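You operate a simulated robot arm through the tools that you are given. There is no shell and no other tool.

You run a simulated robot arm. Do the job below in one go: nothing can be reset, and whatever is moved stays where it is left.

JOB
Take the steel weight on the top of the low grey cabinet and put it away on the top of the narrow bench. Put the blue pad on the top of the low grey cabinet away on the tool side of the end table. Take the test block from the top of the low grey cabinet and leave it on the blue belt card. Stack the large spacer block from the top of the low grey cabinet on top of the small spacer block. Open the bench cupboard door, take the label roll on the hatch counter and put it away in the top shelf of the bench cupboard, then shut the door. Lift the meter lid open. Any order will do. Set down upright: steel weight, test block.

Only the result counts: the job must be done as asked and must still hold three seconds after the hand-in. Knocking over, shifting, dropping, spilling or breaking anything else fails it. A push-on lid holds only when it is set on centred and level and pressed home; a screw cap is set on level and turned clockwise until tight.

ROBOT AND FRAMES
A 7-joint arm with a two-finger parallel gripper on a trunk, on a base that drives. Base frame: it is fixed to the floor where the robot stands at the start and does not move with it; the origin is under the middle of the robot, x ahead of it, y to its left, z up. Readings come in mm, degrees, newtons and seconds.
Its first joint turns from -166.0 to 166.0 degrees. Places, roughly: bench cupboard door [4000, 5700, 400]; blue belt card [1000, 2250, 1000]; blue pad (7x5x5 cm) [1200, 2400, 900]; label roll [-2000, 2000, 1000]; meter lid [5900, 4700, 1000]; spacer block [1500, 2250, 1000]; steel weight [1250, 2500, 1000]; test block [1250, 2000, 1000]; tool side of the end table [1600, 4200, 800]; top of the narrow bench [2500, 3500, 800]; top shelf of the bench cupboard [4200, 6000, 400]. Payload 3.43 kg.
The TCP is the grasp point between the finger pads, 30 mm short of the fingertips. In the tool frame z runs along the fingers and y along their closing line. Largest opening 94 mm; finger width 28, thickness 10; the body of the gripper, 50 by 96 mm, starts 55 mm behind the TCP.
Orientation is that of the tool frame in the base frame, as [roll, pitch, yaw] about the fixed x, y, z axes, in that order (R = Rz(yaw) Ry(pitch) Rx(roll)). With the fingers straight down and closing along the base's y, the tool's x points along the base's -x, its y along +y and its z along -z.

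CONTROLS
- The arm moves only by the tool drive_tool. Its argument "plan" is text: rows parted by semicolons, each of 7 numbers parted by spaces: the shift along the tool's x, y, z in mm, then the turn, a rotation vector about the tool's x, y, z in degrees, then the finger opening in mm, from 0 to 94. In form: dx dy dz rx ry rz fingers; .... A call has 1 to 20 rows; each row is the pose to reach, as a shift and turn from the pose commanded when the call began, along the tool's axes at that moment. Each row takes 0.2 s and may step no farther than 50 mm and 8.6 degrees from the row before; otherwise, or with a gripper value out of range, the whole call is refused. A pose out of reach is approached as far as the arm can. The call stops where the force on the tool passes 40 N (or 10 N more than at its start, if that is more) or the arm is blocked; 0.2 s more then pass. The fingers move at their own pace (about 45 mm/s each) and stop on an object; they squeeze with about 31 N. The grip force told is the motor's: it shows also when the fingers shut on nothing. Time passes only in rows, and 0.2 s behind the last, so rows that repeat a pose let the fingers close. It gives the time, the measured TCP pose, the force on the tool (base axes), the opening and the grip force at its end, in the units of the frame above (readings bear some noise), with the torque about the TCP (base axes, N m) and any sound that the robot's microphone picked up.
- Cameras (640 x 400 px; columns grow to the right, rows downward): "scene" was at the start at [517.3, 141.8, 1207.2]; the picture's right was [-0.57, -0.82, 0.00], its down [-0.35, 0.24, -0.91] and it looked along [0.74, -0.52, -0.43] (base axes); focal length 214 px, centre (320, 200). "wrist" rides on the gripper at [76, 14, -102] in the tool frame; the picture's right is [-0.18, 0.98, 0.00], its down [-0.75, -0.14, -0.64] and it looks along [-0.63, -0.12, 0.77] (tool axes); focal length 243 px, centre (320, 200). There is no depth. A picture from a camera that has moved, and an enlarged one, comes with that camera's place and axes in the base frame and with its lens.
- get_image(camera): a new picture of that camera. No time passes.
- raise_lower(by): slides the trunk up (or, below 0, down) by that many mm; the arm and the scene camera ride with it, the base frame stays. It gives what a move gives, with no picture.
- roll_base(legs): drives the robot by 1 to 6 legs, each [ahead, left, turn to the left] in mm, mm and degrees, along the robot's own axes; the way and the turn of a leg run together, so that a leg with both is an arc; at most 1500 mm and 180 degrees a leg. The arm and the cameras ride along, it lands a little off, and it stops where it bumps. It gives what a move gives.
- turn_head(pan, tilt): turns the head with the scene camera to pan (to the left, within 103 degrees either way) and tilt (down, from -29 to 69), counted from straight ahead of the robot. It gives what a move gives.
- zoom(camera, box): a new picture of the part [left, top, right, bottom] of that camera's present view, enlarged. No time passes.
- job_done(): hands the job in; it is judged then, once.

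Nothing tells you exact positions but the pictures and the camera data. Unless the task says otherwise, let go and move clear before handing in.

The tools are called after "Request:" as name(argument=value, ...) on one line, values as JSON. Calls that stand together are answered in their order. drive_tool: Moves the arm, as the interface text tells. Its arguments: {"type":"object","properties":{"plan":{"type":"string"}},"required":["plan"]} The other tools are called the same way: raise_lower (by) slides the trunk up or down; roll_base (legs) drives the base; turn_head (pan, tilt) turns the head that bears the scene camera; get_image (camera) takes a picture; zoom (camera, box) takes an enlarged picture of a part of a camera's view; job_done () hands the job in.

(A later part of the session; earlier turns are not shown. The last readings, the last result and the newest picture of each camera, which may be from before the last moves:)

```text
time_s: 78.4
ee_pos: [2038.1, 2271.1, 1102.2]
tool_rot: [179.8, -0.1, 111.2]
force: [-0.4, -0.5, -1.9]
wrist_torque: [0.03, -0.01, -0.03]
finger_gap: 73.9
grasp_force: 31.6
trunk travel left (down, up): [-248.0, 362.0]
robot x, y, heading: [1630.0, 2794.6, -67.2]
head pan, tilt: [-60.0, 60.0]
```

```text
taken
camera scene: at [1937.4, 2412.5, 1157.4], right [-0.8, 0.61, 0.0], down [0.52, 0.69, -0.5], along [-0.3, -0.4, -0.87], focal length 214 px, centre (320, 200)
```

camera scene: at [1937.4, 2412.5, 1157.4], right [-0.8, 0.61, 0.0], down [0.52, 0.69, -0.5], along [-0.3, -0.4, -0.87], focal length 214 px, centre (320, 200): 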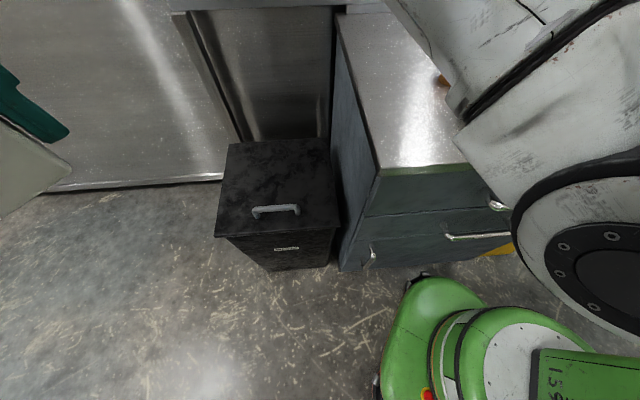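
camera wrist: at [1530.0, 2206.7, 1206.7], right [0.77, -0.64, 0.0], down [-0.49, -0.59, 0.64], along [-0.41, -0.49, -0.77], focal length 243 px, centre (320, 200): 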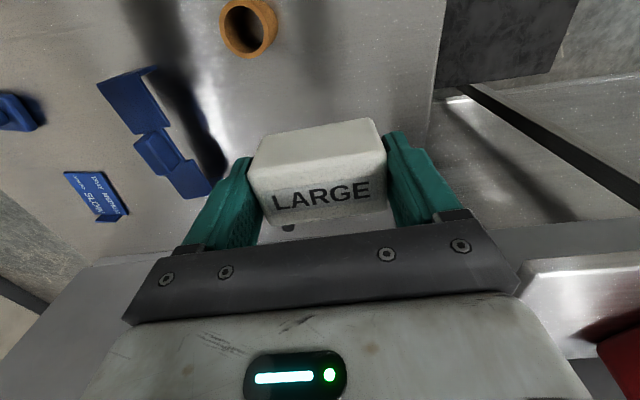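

The arm hangs from an overhead mount whose vertical axis is ~335 mm ahead of my base centre, so I have plenty of reach. I will back off 250 mm to get SMALL in a comfortable spot to the right of the head.

Request:
roll_base(legs=[[-250, 0, 0]])

Request:
turn_head(pan=-60, tilt=35)

Request:
get_image(camera="scene")

```text
time_s: 80.2
ee_pos: [1940.5, 2504.6, 1102.6]
tool_rot: [179.9, 0.0, 111.2]
force: [-0.3, 0.9, -1.1]
wrist_torque: [0.02, 0.01, 0.0]
finger_gap: 73.6
grasp_force: 31.2
trunk travel left (down, up): [-248.0, 362.0]
robot x, y, heading: [1530.8, 3032.0, -67.3]
head pan, tilt: [-60.0, 60.0]
```

```text
time_s: 81.1
ee_pos: [1940.3, 2505.2, 1102.8]
tool_rot: [180.0, 0.1, 111.1]
force: [0.6, -0.4, -1.5]
wrist_torque: [-0.02, -0.01, 0.0]
finger_gap: 73.9
grasp_force: 30.9
trunk travel left (down, up): [-248.0, 362.0]
robot x, y, heading: [1530.6, 3032.1, -67.1]
head pan, tilt: [-60.0, 35.0]
```

```text
taken
camera scene: at [1827.1, 2628.4, 1191.6], right [-0.8, 0.61, 0.0], down [0.35, 0.46, -0.82], along [-0.5, -0.65, -0.57], focal length 214 px, centre (320, 200)
```

scene: 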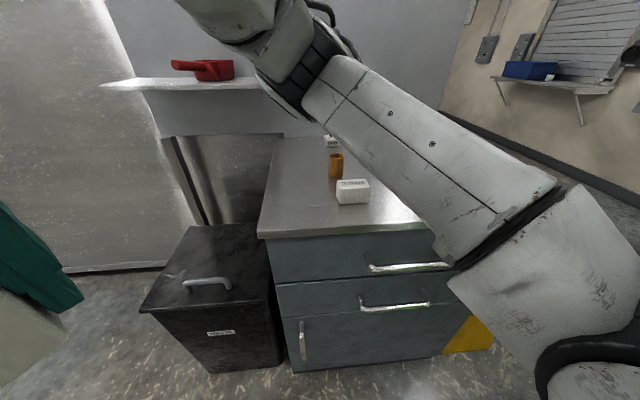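

The way to SMALL is a sweep to my right. I'll swing the head away first, move the gripper outward and across to above SMALL with the tool turned to match the block's direction.

Request:
turn_head(pan=40, tilt=20)

Request:
drive_tool(plan="-40 0 0 0 0 0 55; -80 -10 0 0 0 4 55; -100 -50 0 0 0 9 55; -100 -95 0 0 0 14 55; -100 -140 0 0 0 19 55; -100 -185 0 0 0 24 55; -100 -230 0 0 0 29 55; -95 -275 0 0 0 34 55; -85 -320 0 0 0 39 55; -65 -362 0 0 0 44 55; -40 -400 0 0 0 49.4 55; -20 -435 0 0 0 49.4 55; 0 -458 0 0 0 49.4 55; 0 -458 0 0 0 49.4 55")

Request:
get_image(camera="wrist")

Request:
turn_head(pan=-50, tilt=35)

Request:
get_image(camera="scene")

```text
time_s: 82.9
ee_pos: [1942.2, 2502.9, 1105.7]
tool_rot: [179.2, -0.3, 109.6]
force: [85.3, -7.1, 47.5]
wrist_torque: [5.86, 11.17, -8.25]
finger_gap: 73.6
grasp_force: 31.3
trunk travel left (down, up): [-248.0, 362.0]
robot x, y, heading: [1531.4, 3033.3, -67.3]
head pan, tilt: [40.0, 20.0]
```

```text
time_s: 85.9
ee_pos: [1515.4, 2339.4, 1103.3]
tool_rot: [179.8, -0.1, 61.7]
force: [0.3, 0.5, -1.3]
wrist_torque: [0.0, 0.01, 0.05]
finger_gap: 73.9
grasp_force: 31.3
trunk travel left (down, up): [-248.0, 362.0]
robot x, y, heading: [1528.6, 3032.4, -67.2]
head pan, tilt: [40.0, 20.0]
```

```text
taken
camera wrist: at [1562.4, 2399.0, 1206.5], right [0.78, -0.63, 0.0], down [-0.48, -0.6, 0.64], along [-0.4, -0.5, -0.77], focal length 243 px, centre (320, 200)
```

wrist: 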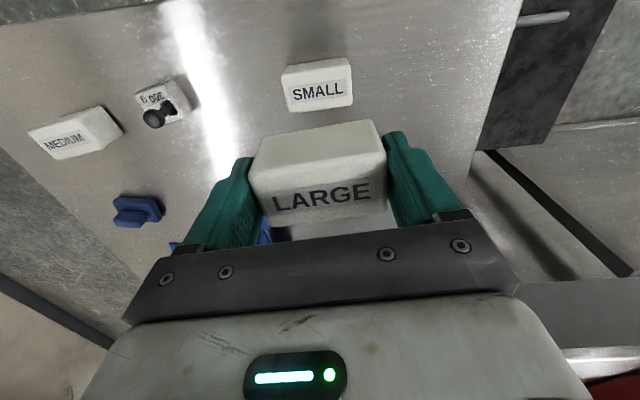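

```text
time_s: 87.5
ee_pos: [1514.2, 2339.0, 1103.7]
tool_rot: [179.9, -0.1, 61.7]
force: [0.3, 0.3, -0.7]
wrist_torque: [-0.03, 0.02, 0.01]
finger_gap: 73.6
grasp_force: 31.0
trunk travel left (down, up): [-248.0, 362.0]
robot x, y, heading: [1532.1, 3033.2, -67.3]
head pan, tilt: [-50.0, 35.0]
```

```text
taken
camera scene: at [1840.0, 2620.2, 1191.7], right [-0.89, 0.46, 0.0], down [0.26, 0.51, -0.82], along [-0.38, -0.73, -0.57], focal length 214 px, centre (320, 200)
```

scene: 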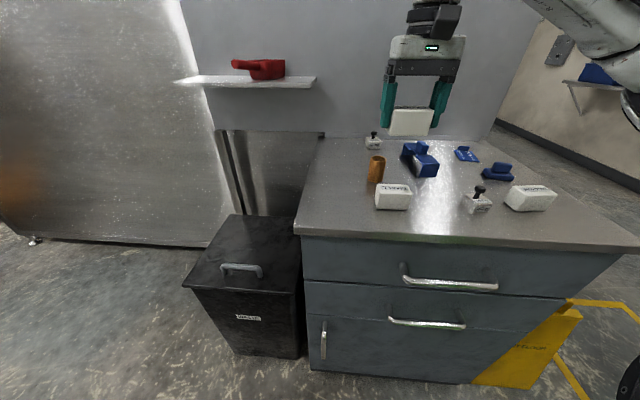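

LARGE is now hovering over SMALL with a clear view from both cameras. I zoom to measure SMALL's corners.

Request:
zoom(camera="wrist", box=[256, 45, 384, 125])

Request:
zoom(camera="scene", box=[352, 130, 512, 230])

```text
5.00 times, centred on (320, 85) of wrist
camera zoom: at [1562.8, 2398.8, 1206.5], right [0.78, -0.63, 0.0], down [-0.48, -0.6, 0.64], along [-0.4, -0.5, -0.77], focal length 1213 px, centre (320, 775)
```

zoom: 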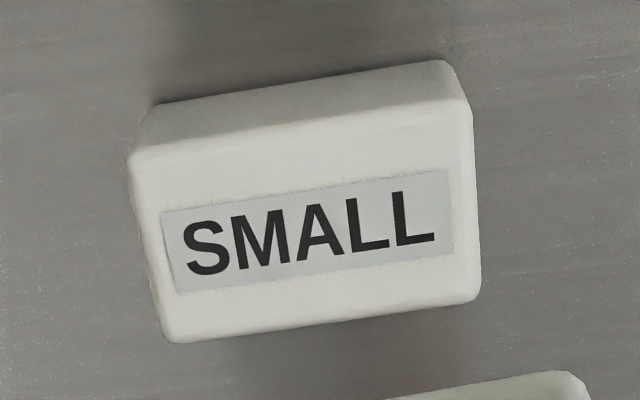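

```text
4.00 times, centred on (432, 180) of scene
camera zoom: at [1840.0, 2620.2, 1191.7], right [-0.89, 0.46, 0.0], down [0.26, 0.51, -0.82], along [-0.38, -0.73, -0.57], focal length 858 px, centre (-128, 280)
```

zoom: 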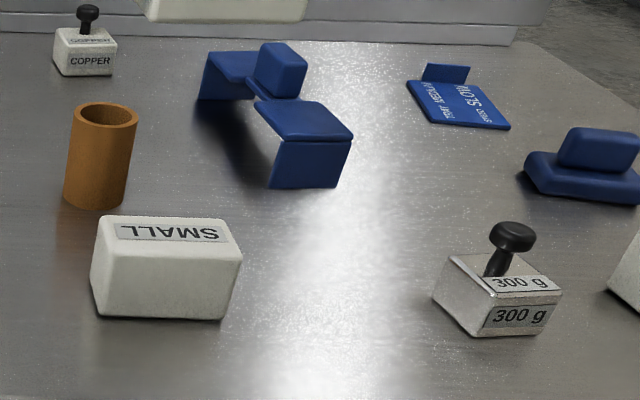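

SMALL's centre is (1515, 2344) with top z≈950, turned ~2° from my tool. I align and descend to just above contact.

Request:
drive_tool(plan="2 -1 20 0 0 1 55; 4.5 -2.2 50 0 0 2.1 55; 4.5 -2.2 80 0 0 2.1 55; 4.5 -2.2 100 0 0 2.1 55; 4.5 -2.2 108 0 0 2.1 55; 4.5 -2.2 108 0 0 2.1 55; 4.5 -2.2 108 0 0 2.1 55")

Request:
zoom(camera="wrist", box=[230, 60, 422, 180])

Request:
zoom(camera="scene", box=[340, 140, 468, 220])

```text
time_s: 89.1
ee_pos: [1512.9, 2343.9, 992.7]
tool_rot: [179.9, -0.1, 59.6]
force: [-0.2, -0.7, -1.8]
wrist_torque: [-0.02, -0.01, -0.04]
finger_gap: 73.7
grasp_force: 30.7
trunk travel left (down, up): [-248.0, 362.0]
robot x, y, heading: [1528.8, 3031.2, -67.4]
head pan, tilt: [-50.0, 35.0]
```

```text
3.33 times, centred on (326, 120) of wrist
camera zoom: at [1563.3, 2403.5, 1096.6], right [0.75, -0.66, 0.0], down [-0.5, -0.58, 0.64], along [-0.42, -0.48, -0.77], focal length 809 px, centre (300, 467)
```

zoom: 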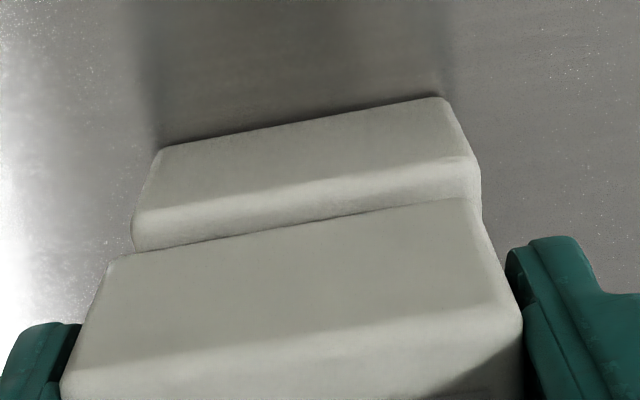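

```text
5.00 times, centred on (404, 180) of scene
camera zoom: at [1839.9, 2620.2, 1191.7], right [-0.89, 0.46, 0.0], down [0.26, 0.51, -0.82], along [-0.38, -0.73, -0.57], focal length 1072 px, centre (-100, 300)
```

zoom: 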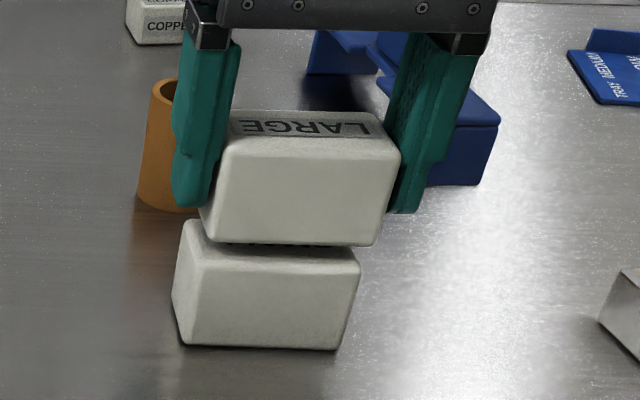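

LARGE is just above SMALL but about 6 mm too far back and 4 mm to one side. I shift it and lower gently until contact.

Request:
drive_tool(plan="2 1.5 -2 0 0 0 55; 6 4.2 -2 0 0 0 55; 6 4.2 0 0 0 0 55; 6 4.2 1 0 0 0 55; 6 4.2 2 0 0 0 55; 6 4.2 2 0 0 0 55")

Request:
zoom(camera="wrist", box=[230, 60, 422, 180])

Request:
zoom(camera="scene", box=[340, 140, 468, 220])

```text
time_s: 90.5
ee_pos: [1519.2, 2347.8, 992.0]
tool_rot: [179.9, -0.1, 59.6]
force: [0.0, -0.8, -1.5]
wrist_torque: [-0.01, -0.03, -0.02]
finger_gap: 73.9
grasp_force: 30.9
trunk travel left (down, up): [-248.0, 362.0]
robot x, y, heading: [1531.7, 3032.9, -67.4]
head pan, tilt: [-50.0, 35.0]
```

```text
3.33 times, centred on (326, 120) of wrist
camera zoom: at [1569.6, 2405.9, 1095.3], right [0.75, -0.66, 0.0], down [-0.5, -0.58, 0.64], along [-0.42, -0.48, -0.77], focal length 809 px, centre (300, 467)
```

zoom: 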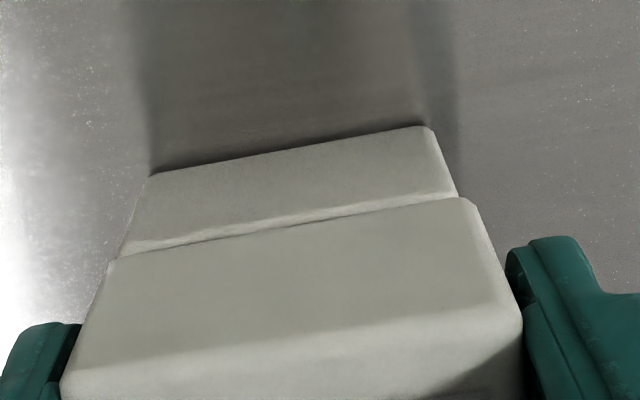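

```text
5.00 times, centred on (404, 180) of scene
camera zoom: at [1839.9, 2620.2, 1191.7], right [-0.89, 0.46, 0.0], down [0.26, 0.51, -0.82], along [-0.38, -0.73, -0.57], focal length 1072 px, centre (-100, 300)
```

zoom: 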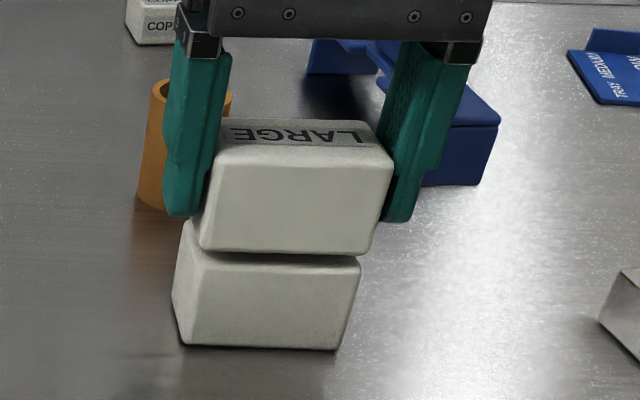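

Alignment is now good. I lower in small steps to feel contact.

Request:
drive_tool(plan="0 0 1 0 0 0 55; 0 0 2 0 0 0 55; 0 0 3 0 0 0 55; 0 0 3 0 0 0 55")

```text
time_s: 91.5
ee_pos: [1520.2, 2347.5, 988.5]
tool_rot: [180.0, -0.1, 59.7]
force: [-1.3, 1.3, -0.9]
wrist_torque: [0.01, -0.03, -0.04]
finger_gap: 73.8
grasp_force: 31.1
trunk travel left (down, up): [-248.0, 362.0]
robot x, y, heading: [1529.7, 3029.9, -67.3]
head pan, tilt: [-50.0, 35.0]
```

Request:
drive_tool(plan="0 0 1 0 0 0 55; 0 0 2 0 0 0 55; 0 0 2 0 0 0 55")

Request:
zoom(camera="scene", box=[340, 140, 468, 220])

```text
time_s: 92.3
ee_pos: [1520.5, 2348.9, 987.4]
tool_rot: [179.9, -0.1, 59.6]
force: [-0.3, 1.0, -1.2]
wrist_torque: [0.02, -0.03, 0.02]
finger_gap: 73.9
grasp_force: 31.2
trunk travel left (down, up): [-248.0, 362.0]
robot x, y, heading: [1531.6, 3032.0, -67.1]
head pan, tilt: [-50.0, 35.0]
```

```text
5.00 times, centred on (404, 180) of scene
camera zoom: at [1839.9, 2620.2, 1191.7], right [-0.89, 0.46, 0.0], down [0.26, 0.51, -0.82], along [-0.38, -0.73, -0.57], focal length 1072 px, centre (-100, 300)
```

zoom: 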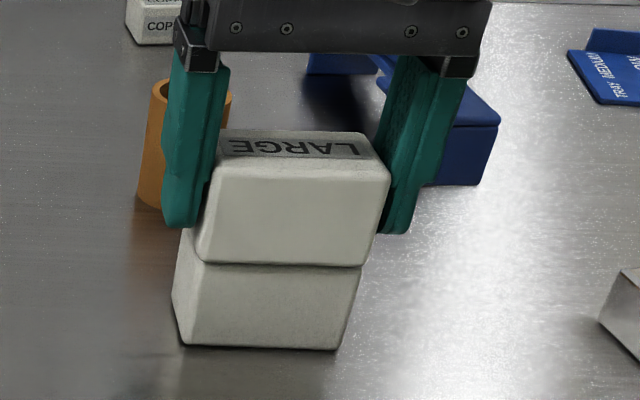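

It looks almost touching. A bit further down.

Request:
drive_tool(plan="0 0 1 0 0 0 55; 0 0 1 0 0 0 55")

Request:
drive_tool(plan="0 0 1 0 0 0 55; 0 0 1 0 0 0 55")

Request:
drive_tool(plan="0 0 1 0 0 0 55; 0 0 1 0 0 0 55")

```text
time_s: 92.9
ee_pos: [1520.2, 2347.8, 986.1]
tool_rot: [179.8, -0.2, 59.6]
force: [1.0, 0.3, -1.7]
wrist_torque: [0.03, -0.01, 0.0]
finger_gap: 73.8
grasp_force: 31.1
trunk travel left (down, up): [-248.0, 362.0]
robot x, y, heading: [1532.4, 3031.8, -67.5]
head pan, tilt: [-50.0, 35.0]
```

```text
time_s: 93.5
ee_pos: [1520.6, 2347.9, 986.8]
tool_rot: [179.8, 0.0, 59.5]
force: [1.0, -0.4, 2.8]
wrist_torque: [-0.03, 0.08, 0.01]
finger_gap: 74.0
grasp_force: 30.6
trunk travel left (down, up): [-248.0, 362.0]
robot x, y, heading: [1529.1, 3033.9, -67.3]
head pan, tilt: [-50.0, 35.0]
```

```text
time_s: 94.1
ee_pos: [1520.3, 2348.8, 984.5]
tool_rot: [179.9, 0.1, 59.6]
force: [3.0, 1.8, 16.2]
wrist_torque: [0.22, 0.13, -0.04]
finger_gap: 73.9
grasp_force: 30.8
trunk travel left (down, up): [-248.0, 362.0]
robot x, y, heading: [1528.8, 3030.7, -67.3]
head pan, tilt: [-50.0, 35.0]
```

Contact at ~16 N. I release and lift away straight up.

Request:
drive_tool(plan="0 0 0 0 0 0 80; 0 0 0 0 0 0 94; 0 0 0 0 0 0 94; 0 0 -10 0 0 0 94; 0 0 -40 0 0 0 94; 0 0 -80 0 0 0 94; 0 0 -120 0 0 0 94; 0 0 -160 0 0 0 94")

Request:
zoom(camera="scene", box=[340, 140, 468, 220])

Request:
get_image(camera="wrist")

```text
time_s: 95.9
ee_pos: [1519.7, 2348.7, 1144.1]
tool_rot: [179.8, -0.2, 59.7]
force: [-0.3, -0.5, -0.2]
wrist_torque: [0.04, -0.04, -0.02]
finger_gap: 94.1
grasp_force: 0.0
trunk travel left (down, up): [-248.0, 362.0]
robot x, y, heading: [1533.3, 3032.3, -67.4]
head pan, tilt: [-50.0, 35.0]
```

```text
5.00 times, centred on (404, 180) of scene
camera zoom: at [1839.9, 2620.2, 1191.6], right [-0.89, 0.46, 0.0], down [0.26, 0.51, -0.82], along [-0.38, -0.73, -0.57], focal length 1072 px, centre (-100, 300)
```

zoom: 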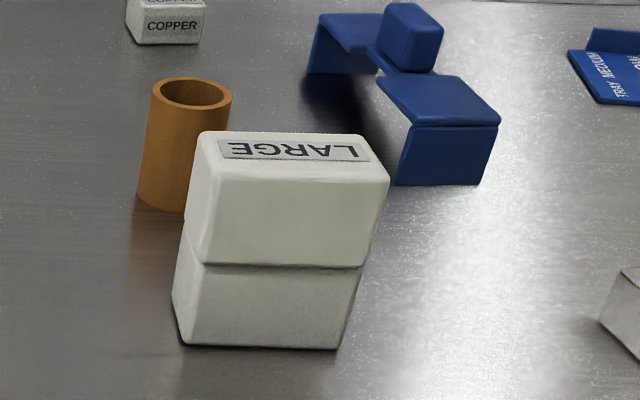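

```text
taken
camera wrist: at [1569.3, 2407.2, 1246.5], right [0.76, -0.66, 0.0], down [-0.5, -0.58, 0.64], along [-0.42, -0.48, -0.77], focal length 243 px, centre (320, 200)
```

wrist: 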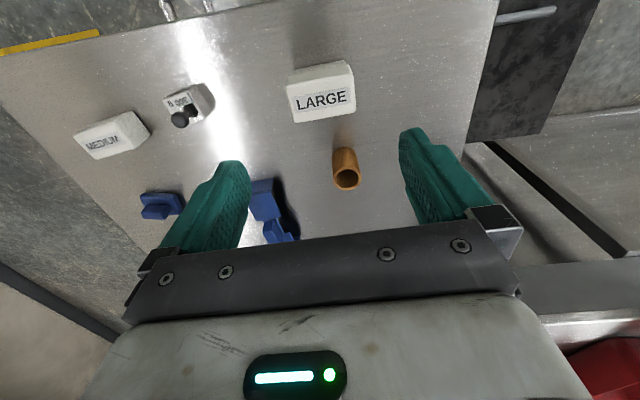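

LARGE is stacked on SMALL. Next is the COPPER test block at about (1324, 2039), turned about -24°; I move above it and check.

Request:
drive_tool(plan="-45 -2 0 0 0 -1 94; -90 -3 0 0 0 -2 94; -135 -5 0 0 0 -3 94; -180 -6 5 0 0 -4 94; -225 -8 15 0 0 -5 94; -270 -9 30 0 0 -6 94; -315 -11 45 0 0 -6.3 94; -350 -12 60 0 0 -6.3 94; -365 -12.8 64 0 0 -6.3 94; -365 -12.8 64 0 0 -6.3 94")

Request:
get_image(camera="wrist")

Request:
zoom(camera="wrist", box=[256, 45, 384, 125])

Request:
get_image(camera="scene")

```text
time_s: 98.1
ee_pos: [1354.8, 2114.7, 1064.2]
tool_rot: [179.9, 0.0, 66.0]
force: [-0.4, 0.8, 0.0]
wrist_torque: [-0.01, -0.04, 0.02]
finger_gap: 93.9
grasp_force: 0.1
out of reach, approached as far as the arm can: row 6, 7, 8, 9, 10
trunk travel left (down, up): [-248.0, 362.0]
robot x, y, heading: [1532.0, 3031.8, -67.4]
head pan, tilt: [-50.0, 35.0]
```

```text
taken
camera wrist: at [1397.2, 2178.2, 1167.0], right [0.82, -0.57, 0.0], down [-0.44, -0.63, 0.64], along [-0.36, -0.53, -0.77], focal length 243 px, centre (320, 200)
```

wrist: 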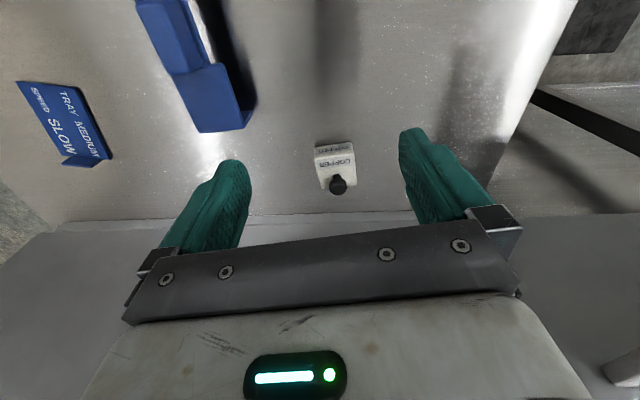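

```text
5.00 times, centred on (320, 85) of wrist
camera zoom: at [1397.2, 2178.2, 1167.0], right [0.82, -0.57, 0.0], down [-0.44, -0.63, 0.64], along [-0.36, -0.53, -0.77], focal length 1213 px, centre (320, 775)
```

zoom: 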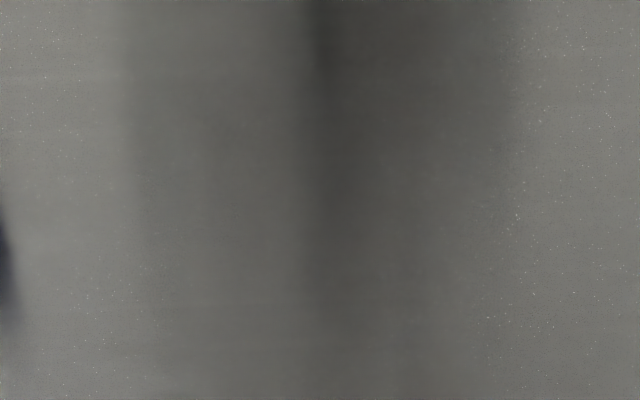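

```text
taken
camera scene: at [1840.0, 2620.3, 1191.7], right [-0.89, 0.46, 0.0], down [0.26, 0.51, -0.82], along [-0.38, -0.73, -0.57], focal length 214 px, centre (320, 200)
```

scene: 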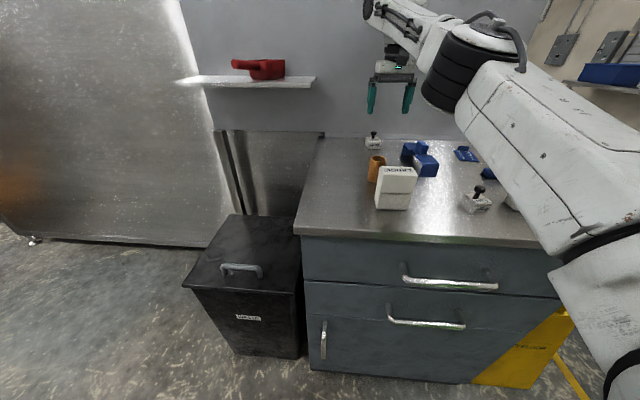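

The target is out of reach from here (the arm reaches ~650 mm from its own axis). I will raise the trunk 100 mm for reach and clearance, retract the arm, and shift the base closer.

Request:
raise_lower(by=100)

Request:
drive_tool(plan="45 0 0 0 0 0 94; 90 0 0 0 0 0 94; 135 0 0 0 0 0 94; 180 0 0 0 0 0 94; 220 0 0 0 0 0 94; 250 0 0 0 0 0 94")

Request:
roll_base(legs=[[69, -148, 0]])

Request:
get_image(camera="scene")

Request:
get_image(camera="wrist")

```text
time_s: 99.5
ee_pos: [1353.8, 2114.5, 1164.2]
tool_rot: [180.0, 0.0, 65.9]
force: [-0.2, 0.6, 0.1]
wrist_torque: [0.0, 0.0, 0.02]
finger_gap: 94.2
grasp_force: 0.1
trunk travel left (down, up): [-348.0, 262.0]
robot x, y, heading: [1530.4, 3031.3, -67.3]
head pan, tilt: [-50.0, 35.0]
```

```text
time_s: 100.9
ee_pos: [1358.8, 2113.1, 1162.2]
tool_rot: [178.8, -0.3, 66.1]
force: [0.2, 0.1, 0.3]
wrist_torque: [-0.03, 0.02, 0.02]
finger_gap: 94.0
grasp_force: 0.0
out of reach, approached as far as the arm can: row 1, 2, 3, 4, 5, 6
trunk travel left (down, up): [-348.0, 262.0]
robot x, y, heading: [1530.1, 3029.3, -67.3]
head pan, tilt: [-50.0, 35.0]
```

```text
time_s: 102.2
ee_pos: [1276.4, 2021.7, 1162.5]
tool_rot: [179.0, -0.9, 65.7]
force: [0.3, 0.0, -0.6]
wrist_torque: [-0.01, 0.0, 0.01]
finger_gap: 94.2
grasp_force: 0.0
trunk travel left (down, up): [-348.0, 262.0]
robot x, y, heading: [1440.7, 2931.6, -66.5]
head pan, tilt: [-50.0, 35.0]
stopped in leg 1: the robot was blocked; the commanded pose is now the measured one
```

```text
taken
camera scene: at [1756.5, 2527.9, 1292.6], right [-0.89, 0.45, 0.0], down [0.26, 0.51, -0.82], along [-0.37, -0.73, -0.57], focal length 214 px, centre (320, 200)
```

scene: 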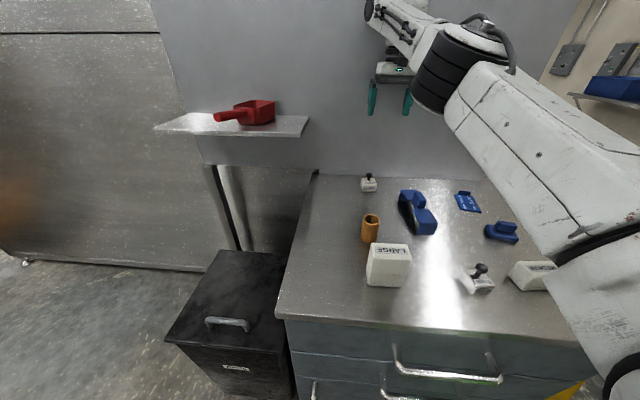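

```text
taken
camera wrist: at [1316.8, 2083.8, 1266.9], right [0.82, -0.57, 0.02], down [-0.45, -0.63, 0.63], along [-0.35, -0.52, -0.78], focal length 243 px, centre (320, 200)
```

wrist: 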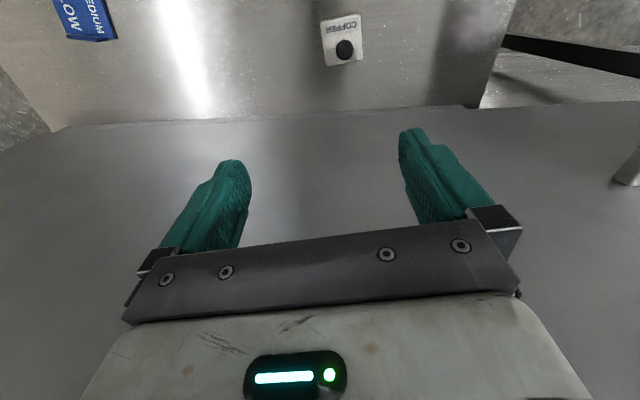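

The roll stopped as the arm neared the panel, and the retract had not worked. I now retract from the present measured pose in small steps and check before anything else.

Request:
drive_tool(plan="20 0 0 0 0 0 94; 40 0 0 0 0 0 94; 60 0 0 0 0 0 94")

```text
time_s: 103.0
ee_pos: [1276.2, 2025.8, 1158.9]
tool_rot: [178.8, -1.1, 65.8]
force: [0.4, 0.3, 0.4]
wrist_torque: [0.0, -0.03, 0.01]
finger_gap: 94.1
grasp_force: 0.1
out of reach, approached as far as the arm can: row 1, 2, 3
trunk travel left (down, up): [-348.0, 262.0]
robot x, y, heading: [1443.4, 2927.7, -66.6]
head pan, tilt: [-50.0, 35.0]
```

The arm seems held at a joint limit in this direction; I try small moves up and sideways.

Request:
drive_tool(plan="0 0 -20 0 0 0 94; 0 0 -40 0 0 0 94")

Request:
drive_tool(plan="0 20 0 0 0 0 94; 0 40 0 0 0 0 94")

```text
time_s: 103.6
ee_pos: [1278.1, 2028.1, 1199.5]
tool_rot: [178.9, -1.2, 65.8]
force: [-0.3, -0.1, -0.7]
wrist_torque: [0.01, 0.02, 0.0]
finger_gap: 94.0
grasp_force: 0.0
out of reach, approached as far as the arm can: row 2
trunk travel left (down, up): [-348.0, 262.0]
robot x, y, heading: [1440.7, 2932.4, -66.7]
head pan, tilt: [-50.0, 35.0]
```

```text
time_s: 104.2
ee_pos: [1314.3, 2014.0, 1198.7]
tool_rot: [178.7, -1.2, 65.8]
force: [-0.3, 0.9, -0.3]
wrist_torque: [-0.01, -0.04, -0.01]
finger_gap: 94.0
grasp_force: 0.0
trunk travel left (down, up): [-348.0, 262.0]
robot x, y, heading: [1438.8, 2930.5, -66.8]
head pan, tilt: [-50.0, 35.0]
```

Those moves work. I continue up and sideways, then try pulling back again.

Request:
drive_tool(plan="10 20 -10 0 0 0 94; 20 40 -20 0 0 0 94; 40 60 -30 0 0 0 94")

```text
time_s: 105.0
ee_pos: [1359.4, 2015.3, 1220.7]
tool_rot: [178.9, -1.2, 65.8]
force: [-0.4, -0.4, -0.6]
wrist_torque: [0.01, -0.01, -0.01]
finger_gap: 94.1
grasp_force: 0.2
out of reach, approached as far as the arm can: row 3
trunk travel left (down, up): [-348.0, 262.0]
robot x, y, heading: [1439.6, 2932.9, -66.9]
head pan, tilt: [-50.0, 35.0]
```

Request:
drive_tool(plan="20 0 0 0 0 0 94; 40 0 0 0 0 0 94")

Request:
turn_head(pan=-50, tilt=5)

Request:
get_image(camera="scene")

```text
time_s: 105.6
ee_pos: [1360.2, 2014.4, 1219.5]
tool_rot: [178.8, -1.1, 65.8]
force: [-0.4, 0.1, 0.1]
wrist_torque: [-0.01, 0.03, -0.03]
finger_gap: 94.1
grasp_force: 0.0
out of reach, approached as far as the arm can: row 1, 2
trunk travel left (down, up): [-348.0, 262.0]
robot x, y, heading: [1440.4, 2930.3, -66.8]
head pan, tilt: [-50.0, 35.0]
```

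```text
time_s: 106.6
ee_pos: [1359.4, 2013.8, 1218.8]
tool_rot: [178.7, -1.2, 65.8]
force: [0.6, 0.6, 0.2]
wrist_torque: [-0.01, -0.01, -0.03]
finger_gap: 94.0
grasp_force: 0.0
trunk travel left (down, up): [-348.0, 262.0]
robot x, y, heading: [1442.0, 2927.9, -66.9]
head pan, tilt: [-50.0, 5.0]
```

```text
taken
camera scene: at [1751.8, 2519.3, 1339.8], right [-0.89, 0.45, 0.0], down [0.04, 0.08, -1.0], along [-0.45, -0.89, -0.09], focal length 214 px, centre (320, 200)
```

scene: 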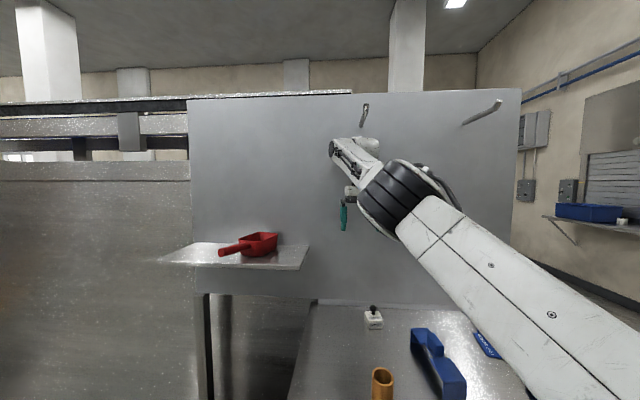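

The arm is stretched straight, so pure pull-back is singular. I will combine pulling back with moving up and sideways to bend the elbow again.

Request:
drive_tool(plan="10 20 -25 0 0 0 94; 25 35 -50 0 0 0 94; 45 50 -75 0 0 0 94; 70 60 -95 0 0 0 94; 100 70 -110 0 0 0 94; 135 80 -115 0 0 0 94; 170 80 -115 0 0 0 94")

```text
time_s: 108.2
ee_pos: [1449.3, 2017.9, 1281.7]
tool_rot: [179.2, -2.0, 65.8]
force: [0.2, -0.5, -0.2]
wrist_torque: [0.02, 0.02, -0.02]
finger_gap: 94.1
grasp_force: 0.0
out of reach, approached as far as the arm can: row 3, 4, 5, 6, 7
trunk travel left (down, up): [-348.0, 262.0]
robot x, y, heading: [1439.5, 2931.9, -66.9]
head pan, tilt: [-50.0, 5.0]
```

Request:
drive_tool(plan="10 0 0 0 -4 0 94; 20 0 0 0 -8 0 94; 30 0 0 0 -12 0 94; 40 0 0 0 -16 0 94")

Request:
turn_head(pan=-60, tilt=0)

Request:
get_image(camera="scene")

```text
time_s: 109.2
ee_pos: [1459.1, 2018.6, 1323.3]
tool_rot: [-179.4, 6.4, 65.6]
force: [-0.1, 1.1, 0.2]
wrist_torque: [0.02, 0.0, -0.03]
finger_gap: 94.2
grasp_force: 0.0
out of reach, approached as far as the arm can: row 1, 2, 3, 4
trunk travel left (down, up): [-348.0, 262.0]
robot x, y, heading: [1441.1, 2934.3, -66.8]
head pan, tilt: [-50.0, 5.0]
```

```text
time_s: 109.9
ee_pos: [1462.2, 2018.2, 1323.8]
tool_rot: [-179.3, 6.4, 65.7]
force: [-0.2, -0.1, 0.0]
wrist_torque: [-0.03, -0.01, -0.02]
finger_gap: 93.7
grasp_force: 0.0
trunk travel left (down, up): [-348.0, 262.0]
robot x, y, heading: [1437.2, 2931.0, -66.8]
head pan, tilt: [-60.0, 0.0]
```

```text
taken
camera scene: at [1739.4, 2529.2, 1347.8], right [-0.8, 0.6, 0.0], down [0.0, 0.0, -1.0], along [-0.6, -0.8, 0.0], focal length 214 px, centre (320, 200)
```

scene: 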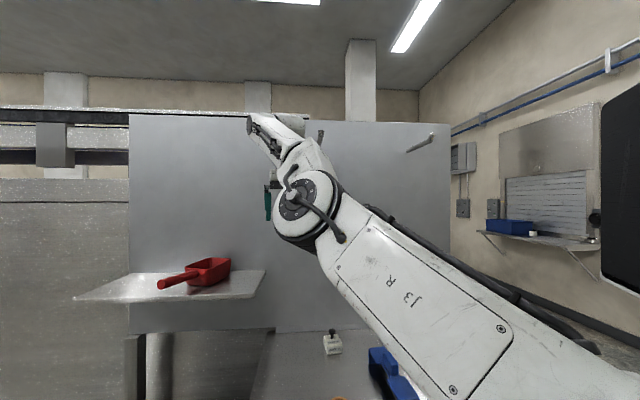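

The arm is following the edge of its reach. I'll command a target well inside and lower, and hold it for several seconds so the elbow can bend.

Request:
drive_tool(plan="20 0 30 0 4 0 94; 40 0 60 0 7 0 94; 70 0 90 0 7 0 94; 100 0 110 0 7 0 94; 130 0 120 0 7 0 94; 160 0 120 0 7 0 94; 190 0 120 0 7 0 94; 200 0 120 0 7 0 94; 200 0 120 0 7 0 94; 200 0 120 0 7 0 94; 200 0 120 0 7 0 94; 200 0 120 0 7 0 94")

```text
time_s: 112.5
ee_pos: [1483.9, 1998.2, 1252.6]
tool_rot: [-179.7, 0.2, 65.7]
force: [0.3, -0.4, 0.2]
wrist_torque: [0.03, 0.02, -0.02]
finger_gap: 94.0
grasp_force: 0.0
out of reach, approached as far as the arm can: row 1, 2, 3, 4, 5, 6, 7, 8, 9, 10, 11, 12
trunk travel left (down, up): [-348.0, 262.0]
robot x, y, heading: [1439.5, 2931.7, -66.6]
head pan, tilt: [-60.0, 0.0]
```

The arm keeps sliding along its reach limit. I test whether a wrist joint limit is involved by turning the tool a little each way.

Request:
drive_tool(plan="0 0 0 0 0 8 94; 0 0 0 0 0 16 94; 10 0 0 0 0 24 94; 30 0 0 0 0 24 94")

```text
time_s: 113.5
ee_pos: [1498.5, 1999.1, 1255.0]
tool_rot: [-179.6, 0.2, 41.5]
force: [-0.1, -0.1, -0.5]
wrist_torque: [0.0, 0.01, 0.0]
finger_gap: 93.7
grasp_force: 0.1
out of reach, approached as far as the arm can: row 3, 4
trunk travel left (down, up): [-348.0, 262.0]
robot x, y, heading: [1444.5, 2929.3, -66.7]
head pan, tilt: [-60.0, 0.0]
```

Turning is free but pulling in is not. I'll back the base off 300 mm to get the arm away from the panel, then sort the arm's posture in free space.

Request:
roll_base(legs=[[-300, 0, 0]])

Request:
get_image(camera="scene")

```text
time_s: 115.5
ee_pos: [1384.0, 2271.0, 1255.0]
tool_rot: [-179.7, 0.2, 41.7]
force: [-0.9, 0.1, 0.0]
wrist_torque: [0.02, 0.01, 0.02]
finger_gap: 93.8
grasp_force: 0.1
trunk travel left (down, up): [-348.0, 262.0]
robot x, y, heading: [1325.9, 3205.1, -66.8]
head pan, tilt: [-60.0, 0.0]
```

```text
taken
camera scene: at [1623.4, 2802.7, 1347.8], right [-0.8, 0.6, 0.0], down [0.0, 0.0, -1.0], along [-0.6, -0.8, 0.0], focal length 214 px, centre (320, 200)
```

scene: 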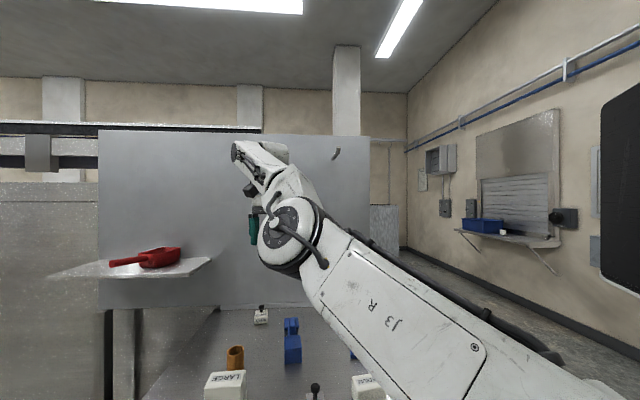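

Request:
drive_tool(plan="10 -30 0 0 0 -5 94; 25 -65 0 0 0 -10 94; 50 -105 0 0 0 -15 94; 80 -140 0 0 0 -20 94; 120 -165 0 0 0 -25 94; 160 -185 0 0 0 -30 94")

```text
time_s: 116.9
ee_pos: [1333.2, 2284.5, 1286.1]
tool_rot: [-179.2, -0.5, 70.5]
force: [0.3, -0.1, 0.8]
wrist_torque: [0.02, 0.03, 0.02]
finger_gap: 94.0
grasp_force: 0.2
out of reach, approached as far as the arm can: row 1, 2, 3, 4, 5, 6
trunk travel left (down, up): [-348.0, 262.0]
robot x, y, heading: [1325.0, 3205.8, -66.9]
head pan, tilt: [-60.0, 0.0]
```

Request:
drive_tool(plan="0 0 25 0 0 0 94; 0 0 50 0 0 0 94; 0 0 75 0 0 0 94; 0 0 100 0 0 0 94; 0 0 125 0 0 0 94; 0 0 150 0 0 0 94")

```text
time_s: 118.3
ee_pos: [1331.7, 2274.5, 1214.2]
tool_rot: [-178.9, -3.7, 71.7]
force: [-0.3, 0.2, 0.7]
wrist_torque: [0.01, -0.02, 0.07]
finger_gap: 93.9
grasp_force: 0.0
out of reach, approached as far as the arm can: row 2, 3, 4, 5, 6
trunk travel left (down, up): [-348.0, 262.0]
robot x, y, heading: [1325.3, 3203.1, -66.8]
head pan, tilt: [-60.0, 0.0]
```

It looks like the shoulder is at its upward limit with the elbow straight above, so the elbow needs to swing sideways. I'll tilt the tool about the outward axis to break the symmetry, then pull in.

Request:
drive_tool(plan="0 0 0 -8 0 0 94; 0 0 0 -16 0 0 94; 0 0 0 -24 0 0 94; 0 0 0 -32 0 0 94; 0 0 0 -40 0 0 94; 20 0 0 -45 0 0 94; 50 0 0 -45 0 0 94; 90 0 0 -45 0 0 94; 130 0 0 -45 0 0 94; 170 0 0 -45 0 0 94")

Request:
get_image(camera="scene")

```text
time_s: 120.5
ee_pos: [1310.4, 2289.6, 1299.1]
tool_rot: [135.8, -3.7, 71.7]
force: [0.4, 0.2, 0.0]
wrist_torque: [0.01, 0.0, 0.01]
finger_gap: 93.9
grasp_force: 0.0
out of reach, approached as far as the arm can: row 2, 3, 4, 5, 6, 7, 8, 9, 10
trunk travel left (down, up): [-348.0, 262.0]
robot x, y, heading: [1321.7, 3204.1, -66.6]
head pan, tilt: [-60.0, 0.0]
```

```text
taken
camera scene: at [1623.4, 2802.5, 1347.7], right [-0.8, 0.6, 0.0], down [0.0, 0.0, -1.0], along [-0.6, -0.8, 0.0], focal length 214 px, centre (320, 200)
```

scene: 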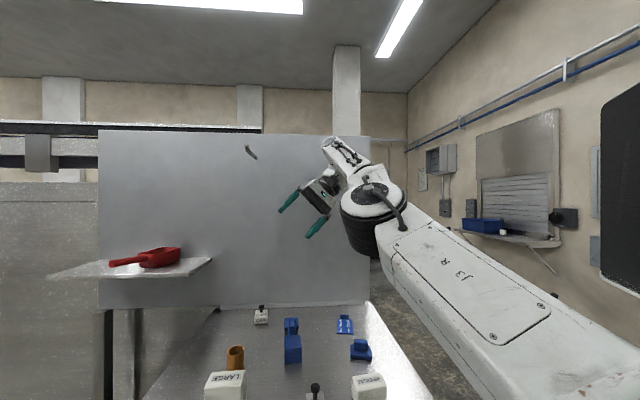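

The elbow has swung to the right. Now I continue pulling inward.

Request:
drive_tool(plan="30 0 0 0 0 0 94; 70 0 0 0 0 0 94; 110 0 0 0 0 0 94; 150 0 0 0 0 0 94; 150 0 0 0 0 0 94; 150 0 0 0 0 0 94")

Request:
get_image(camera="scene")

```text
time_s: 121.9
ee_pos: [1359.3, 2430.2, 1309.2]
tool_rot: [136.0, -3.7, 71.4]
force: [0.7, 0.4, -0.1]
wrist_torque: [0.02, -0.04, 0.02]
finger_gap: 94.0
grasp_force: 0.1
out of reach, approached as far as the arm can: row 1, 2, 3
trunk travel left (down, up): [-348.0, 262.0]
robot x, y, heading: [1323.5, 3204.6, -67.0]
head pan, tilt: [-60.0, 0.0]
```

```text
taken
camera scene: at [1622.5, 2802.5, 1347.9], right [-0.8, 0.6, 0.0], down [0.0, 0.0, -1.0], along [-0.6, -0.8, 0.0], focal length 214 px, centre (320, 200)
```

scene: 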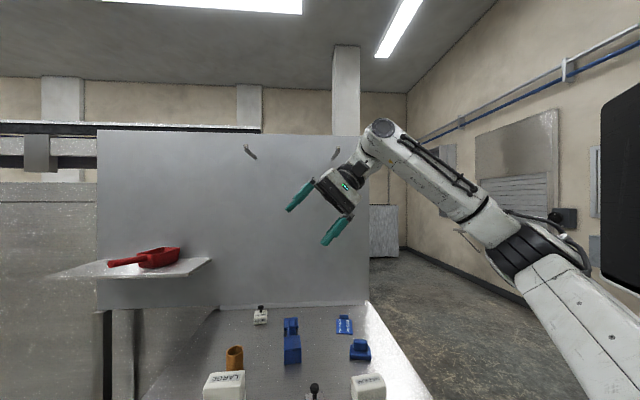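

The arm is free again. I level the tool back to pointing straight down.

Request:
drive_tool(plan="20 0 0 8 0 0 94; 40 0 0 16 0 0 94; 50 0 0 24 0 0 94; 50 0 0 32 0 0 94; 50 0 0 40 0 0 94; 50 0 0 44 0 0 94; 50 0 0 44 0 0 94")

Request:
get_image(camera="scene")

```text
time_s: 123.5
ee_pos: [1374.5, 2478.1, 1313.1]
tool_rot: [179.9, -3.7, 71.7]
force: [-0.3, 0.0, -0.2]
wrist_torque: [0.0, -0.02, 0.02]
finger_gap: 94.2
grasp_force: 0.0
trunk travel left (down, up): [-348.0, 262.0]
robot x, y, heading: [1322.6, 3204.9, -66.6]
head pan, tilt: [-60.0, 0.0]
```

```text
taken
camera scene: at [1623.4, 2802.9, 1347.8], right [-0.8, 0.6, 0.0], down [0.0, 0.0, -1.0], along [-0.6, -0.8, 0.0], focal length 214 px, centre (320, 200)
```

scene: 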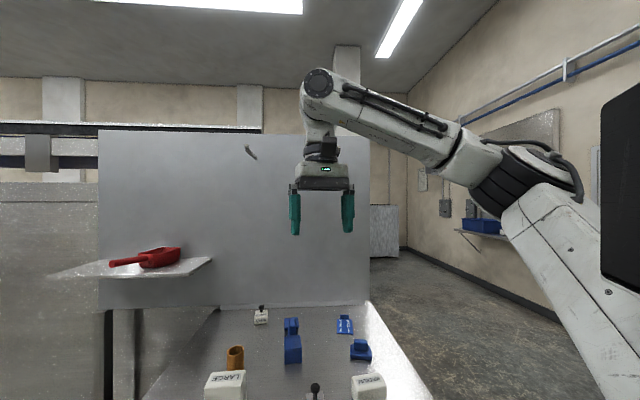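

Now I take a better stance: turn to about -100° and move so the arm axis stands near (1500, 2570), with test block, card, pad and weight all within easy reach.

Request:
roll_base(legs=[[0, 0, -33], [260, 284, 0]])

Request:
turn_head(pan=-35, tilt=45)

Request:
get_image(camera="scene")

```text
time_s: 127.5
ee_pos: [1213.4, 2259.6, 1313.8]
tool_rot: [179.9, -3.7, 39.1]
force: [0.0, -0.2, 0.3]
wrist_torque: [0.0, -0.02, -0.02]
finger_gap: 94.1
grasp_force: 0.1
trunk travel left (down, up): [-348.0, 262.0]
robot x, y, heading: [1562.3, 2901.8, -99.2]
head pan, tilt: [-60.0, 0.0]
```

```text
time_s: 128.7
ee_pos: [1212.2, 2259.3, 1311.9]
tool_rot: [-180.0, -3.7, 39.2]
force: [0.3, -0.5, 0.1]
wrist_torque: [0.0, -0.02, 0.0]
finger_gap: 93.9
grasp_force: 0.1
trunk travel left (down, up): [-348.0, 262.0]
robot x, y, heading: [1557.8, 2901.1, -99.2]
head pan, tilt: [-35.0, 45.0]
```

```text
taken
camera scene: at [1624.1, 2374.3, 1276.9], right [-0.72, 0.7, 0.0], down [0.49, 0.51, -0.71], along [-0.49, -0.51, -0.71], focal length 214 px, centre (320, 200)
```

scene: 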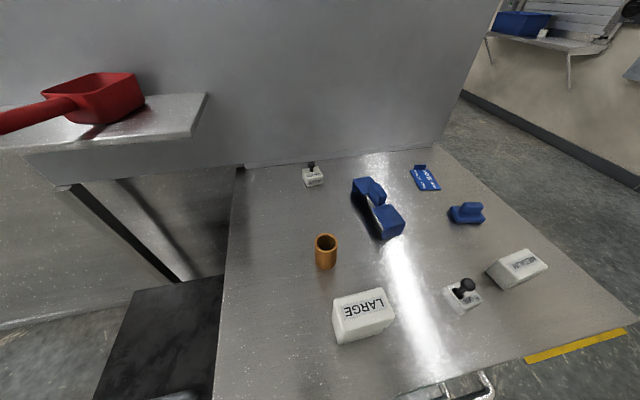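

All items are undisturbed. I now move above the COPPER block at (1324, 2039) with the tool levelled and turned to the block's angle.

Request:
drive_tool(plan="-8 30 25 0.1 -0.5 -3.5 94; -17 60 50 0.2 -0.9 -7 94; -25 90 80 0.3 -1.4 -10.5 94; -34 120 110 0.4 -1.8 -14 94; -42 150 140 0.5 -2.3 -17.5 94; -50 180 170 0.6 -2.8 -21 94; -59 210 200 0.75 -3.2 -24 94; -67.7 242 228 0.87 -3.6 -26.8 94; -67.7 242 228 0.87 -3.6 -26.8 94")

Request:
get_image(camera="wrist")

Request:
zoom(camera="wrist", box=[256, 45, 384, 125])

```text
time_s: 130.7
ee_pos: [1325.5, 2038.5, 1079.6]
tool_rot: [-180.0, 0.0, 66.0]
force: [0.1, -0.2, 0.0]
wrist_torque: [0.01, 0.01, -0.03]
finger_gap: 94.1
grasp_force: 0.0
trunk travel left (down, up): [-348.0, 262.0]
robot x, y, heading: [1556.8, 2897.9, -99.5]
head pan, tilt: [-35.0, 45.0]
```

```text
taken
camera wrist: at [1368.2, 2102.5, 1182.6], right [0.82, -0.57, 0.0], down [-0.44, -0.63, 0.64], along [-0.36, -0.53, -0.77], focal length 243 px, centre (320, 200)
```

wrist: 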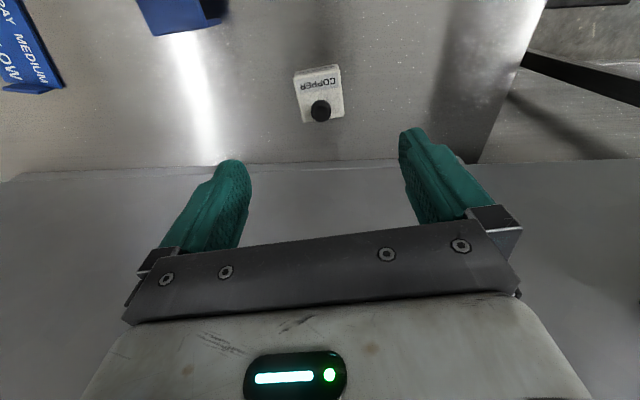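

```text
5.00 times, centred on (320, 85) of wrist
camera zoom: at [1368.2, 2102.5, 1182.6], right [0.82, -0.57, 0.0], down [-0.44, -0.63, 0.64], along [-0.36, -0.53, -0.77], focal length 1213 px, centre (320, 775)
```

zoom: 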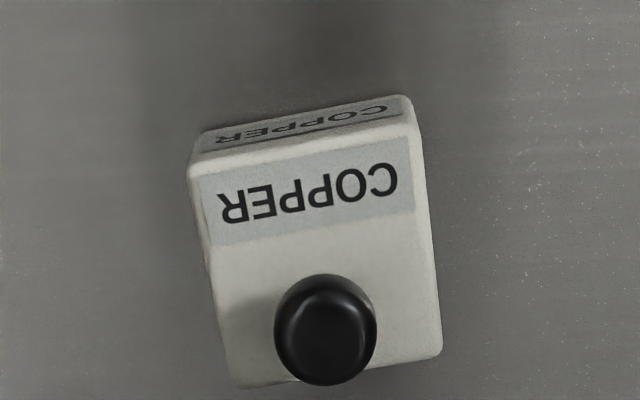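

The COPPER block is exactly under the TCP (centre (1324.6, 2038.7), 45 mm square, top z≈927). I descend and grip its body.

Request:
drive_tool(plan="0 0 40 0 0 0 94; 0 0 80 0 0 0 94; 0 0 115 0 0 0 94; 0 0 130 0 0 0 94; 0 0 138 0 0 0 94; 0 0 143 0 0 0 94; 0 0 143 0 0 0 94; 0 0 143 0 0 0 60; 0 0 143 0 0 0 30; 0 0 143 0 0 0 30; 0 0 143 0 0 0 30; 0 0 143 0 0 0 30")

Request:
get_image(camera="wrist")

```text
time_s: 133.2
ee_pos: [1324.7, 2038.0, 936.4]
tool_rot: [-180.0, 0.0, 65.9]
force: [0.6, -0.1, 0.1]
wrist_torque: [-0.04, 0.0, -0.05]
finger_gap: 45.3
grasp_force: 31.2
trunk travel left (down, up): [-348.0, 262.0]
robot x, y, heading: [1556.6, 2898.6, -99.1]
head pan, tilt: [-35.0, 45.0]
```

```text
taken
camera wrist: at [1367.4, 2101.5, 1040.0], right [0.82, -0.57, 0.0], down [-0.44, -0.63, 0.64], along [-0.36, -0.53, -0.77], focal length 243 px, centre (320, 200)
```

wrist: 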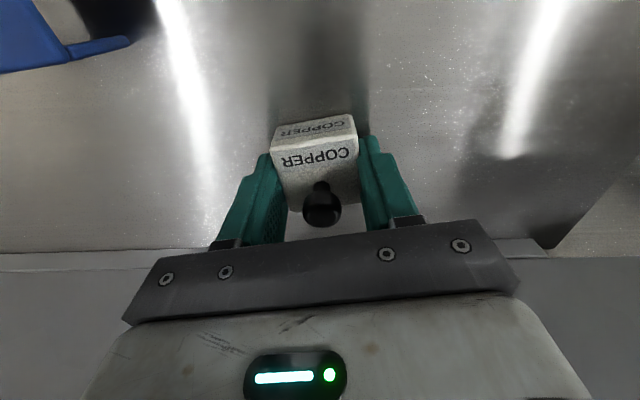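

COPPER is gripped (45.3 mm). I lift it and carry it to above the blue belt card, turning the tool to the card's direction.

Request:
drive_tool(plan="0 0 -20 0 0 0 30; 0 0 -60 0 0 0 30; 0 0 -105 0 0 0 30; 0 0 -144 0 0 0 30; 13 -41 -144 0 0 3 30; 26 -82 -144 0 0 6 30; 40 -123 -144 0 0 9 30; 53 -164 -144 0 0 12 30; 66 -205 -144 0 0 15 30; 80 -246 -144 0 0 18 30; 92.7 -287.6 -144 0 0 18 30; 92.7 -287.6 -144 0 0 18 30")

Request:
get_image(camera="wrist")

Request:
zoom(camera="scene", box=[360, 130, 520, 230])

```text
time_s: 135.8
ee_pos: [1098.4, 2241.0, 1082.0]
tool_rot: [179.8, -0.1, 47.9]
force: [0.2, -0.2, -0.4]
wrist_torque: [-0.03, 0.01, 0.0]
finger_gap: 45.2
grasp_force: 31.0
trunk travel left (down, up): [-348.0, 262.0]
robot x, y, heading: [1559.8, 2901.4, -99.4]
head pan, tilt: [-35.0, 45.0]
```

```text
taken
camera wrist: at [1159.0, 2287.4, 1184.2], right [0.61, -0.8, 0.0], down [-0.61, -0.46, 0.64], along [-0.51, -0.39, -0.77], focal length 243 px, centre (320, 200)
```

wrist: 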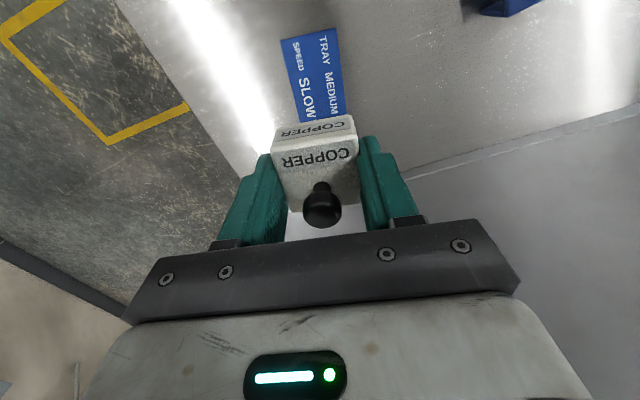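

```text
4.00 times, centred on (440, 180) of scene
camera zoom: at [1624.0, 2374.3, 1276.9], right [-0.72, 0.7, 0.0], down [0.49, 0.51, -0.71], along [-0.49, -0.51, -0.71], focal length 858 px, centre (-160, 280)
```

zoom: 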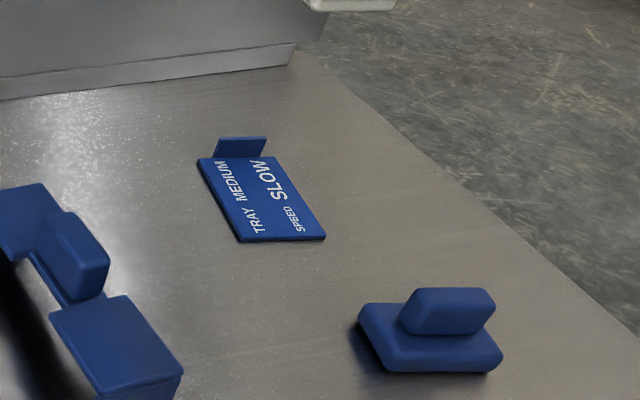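

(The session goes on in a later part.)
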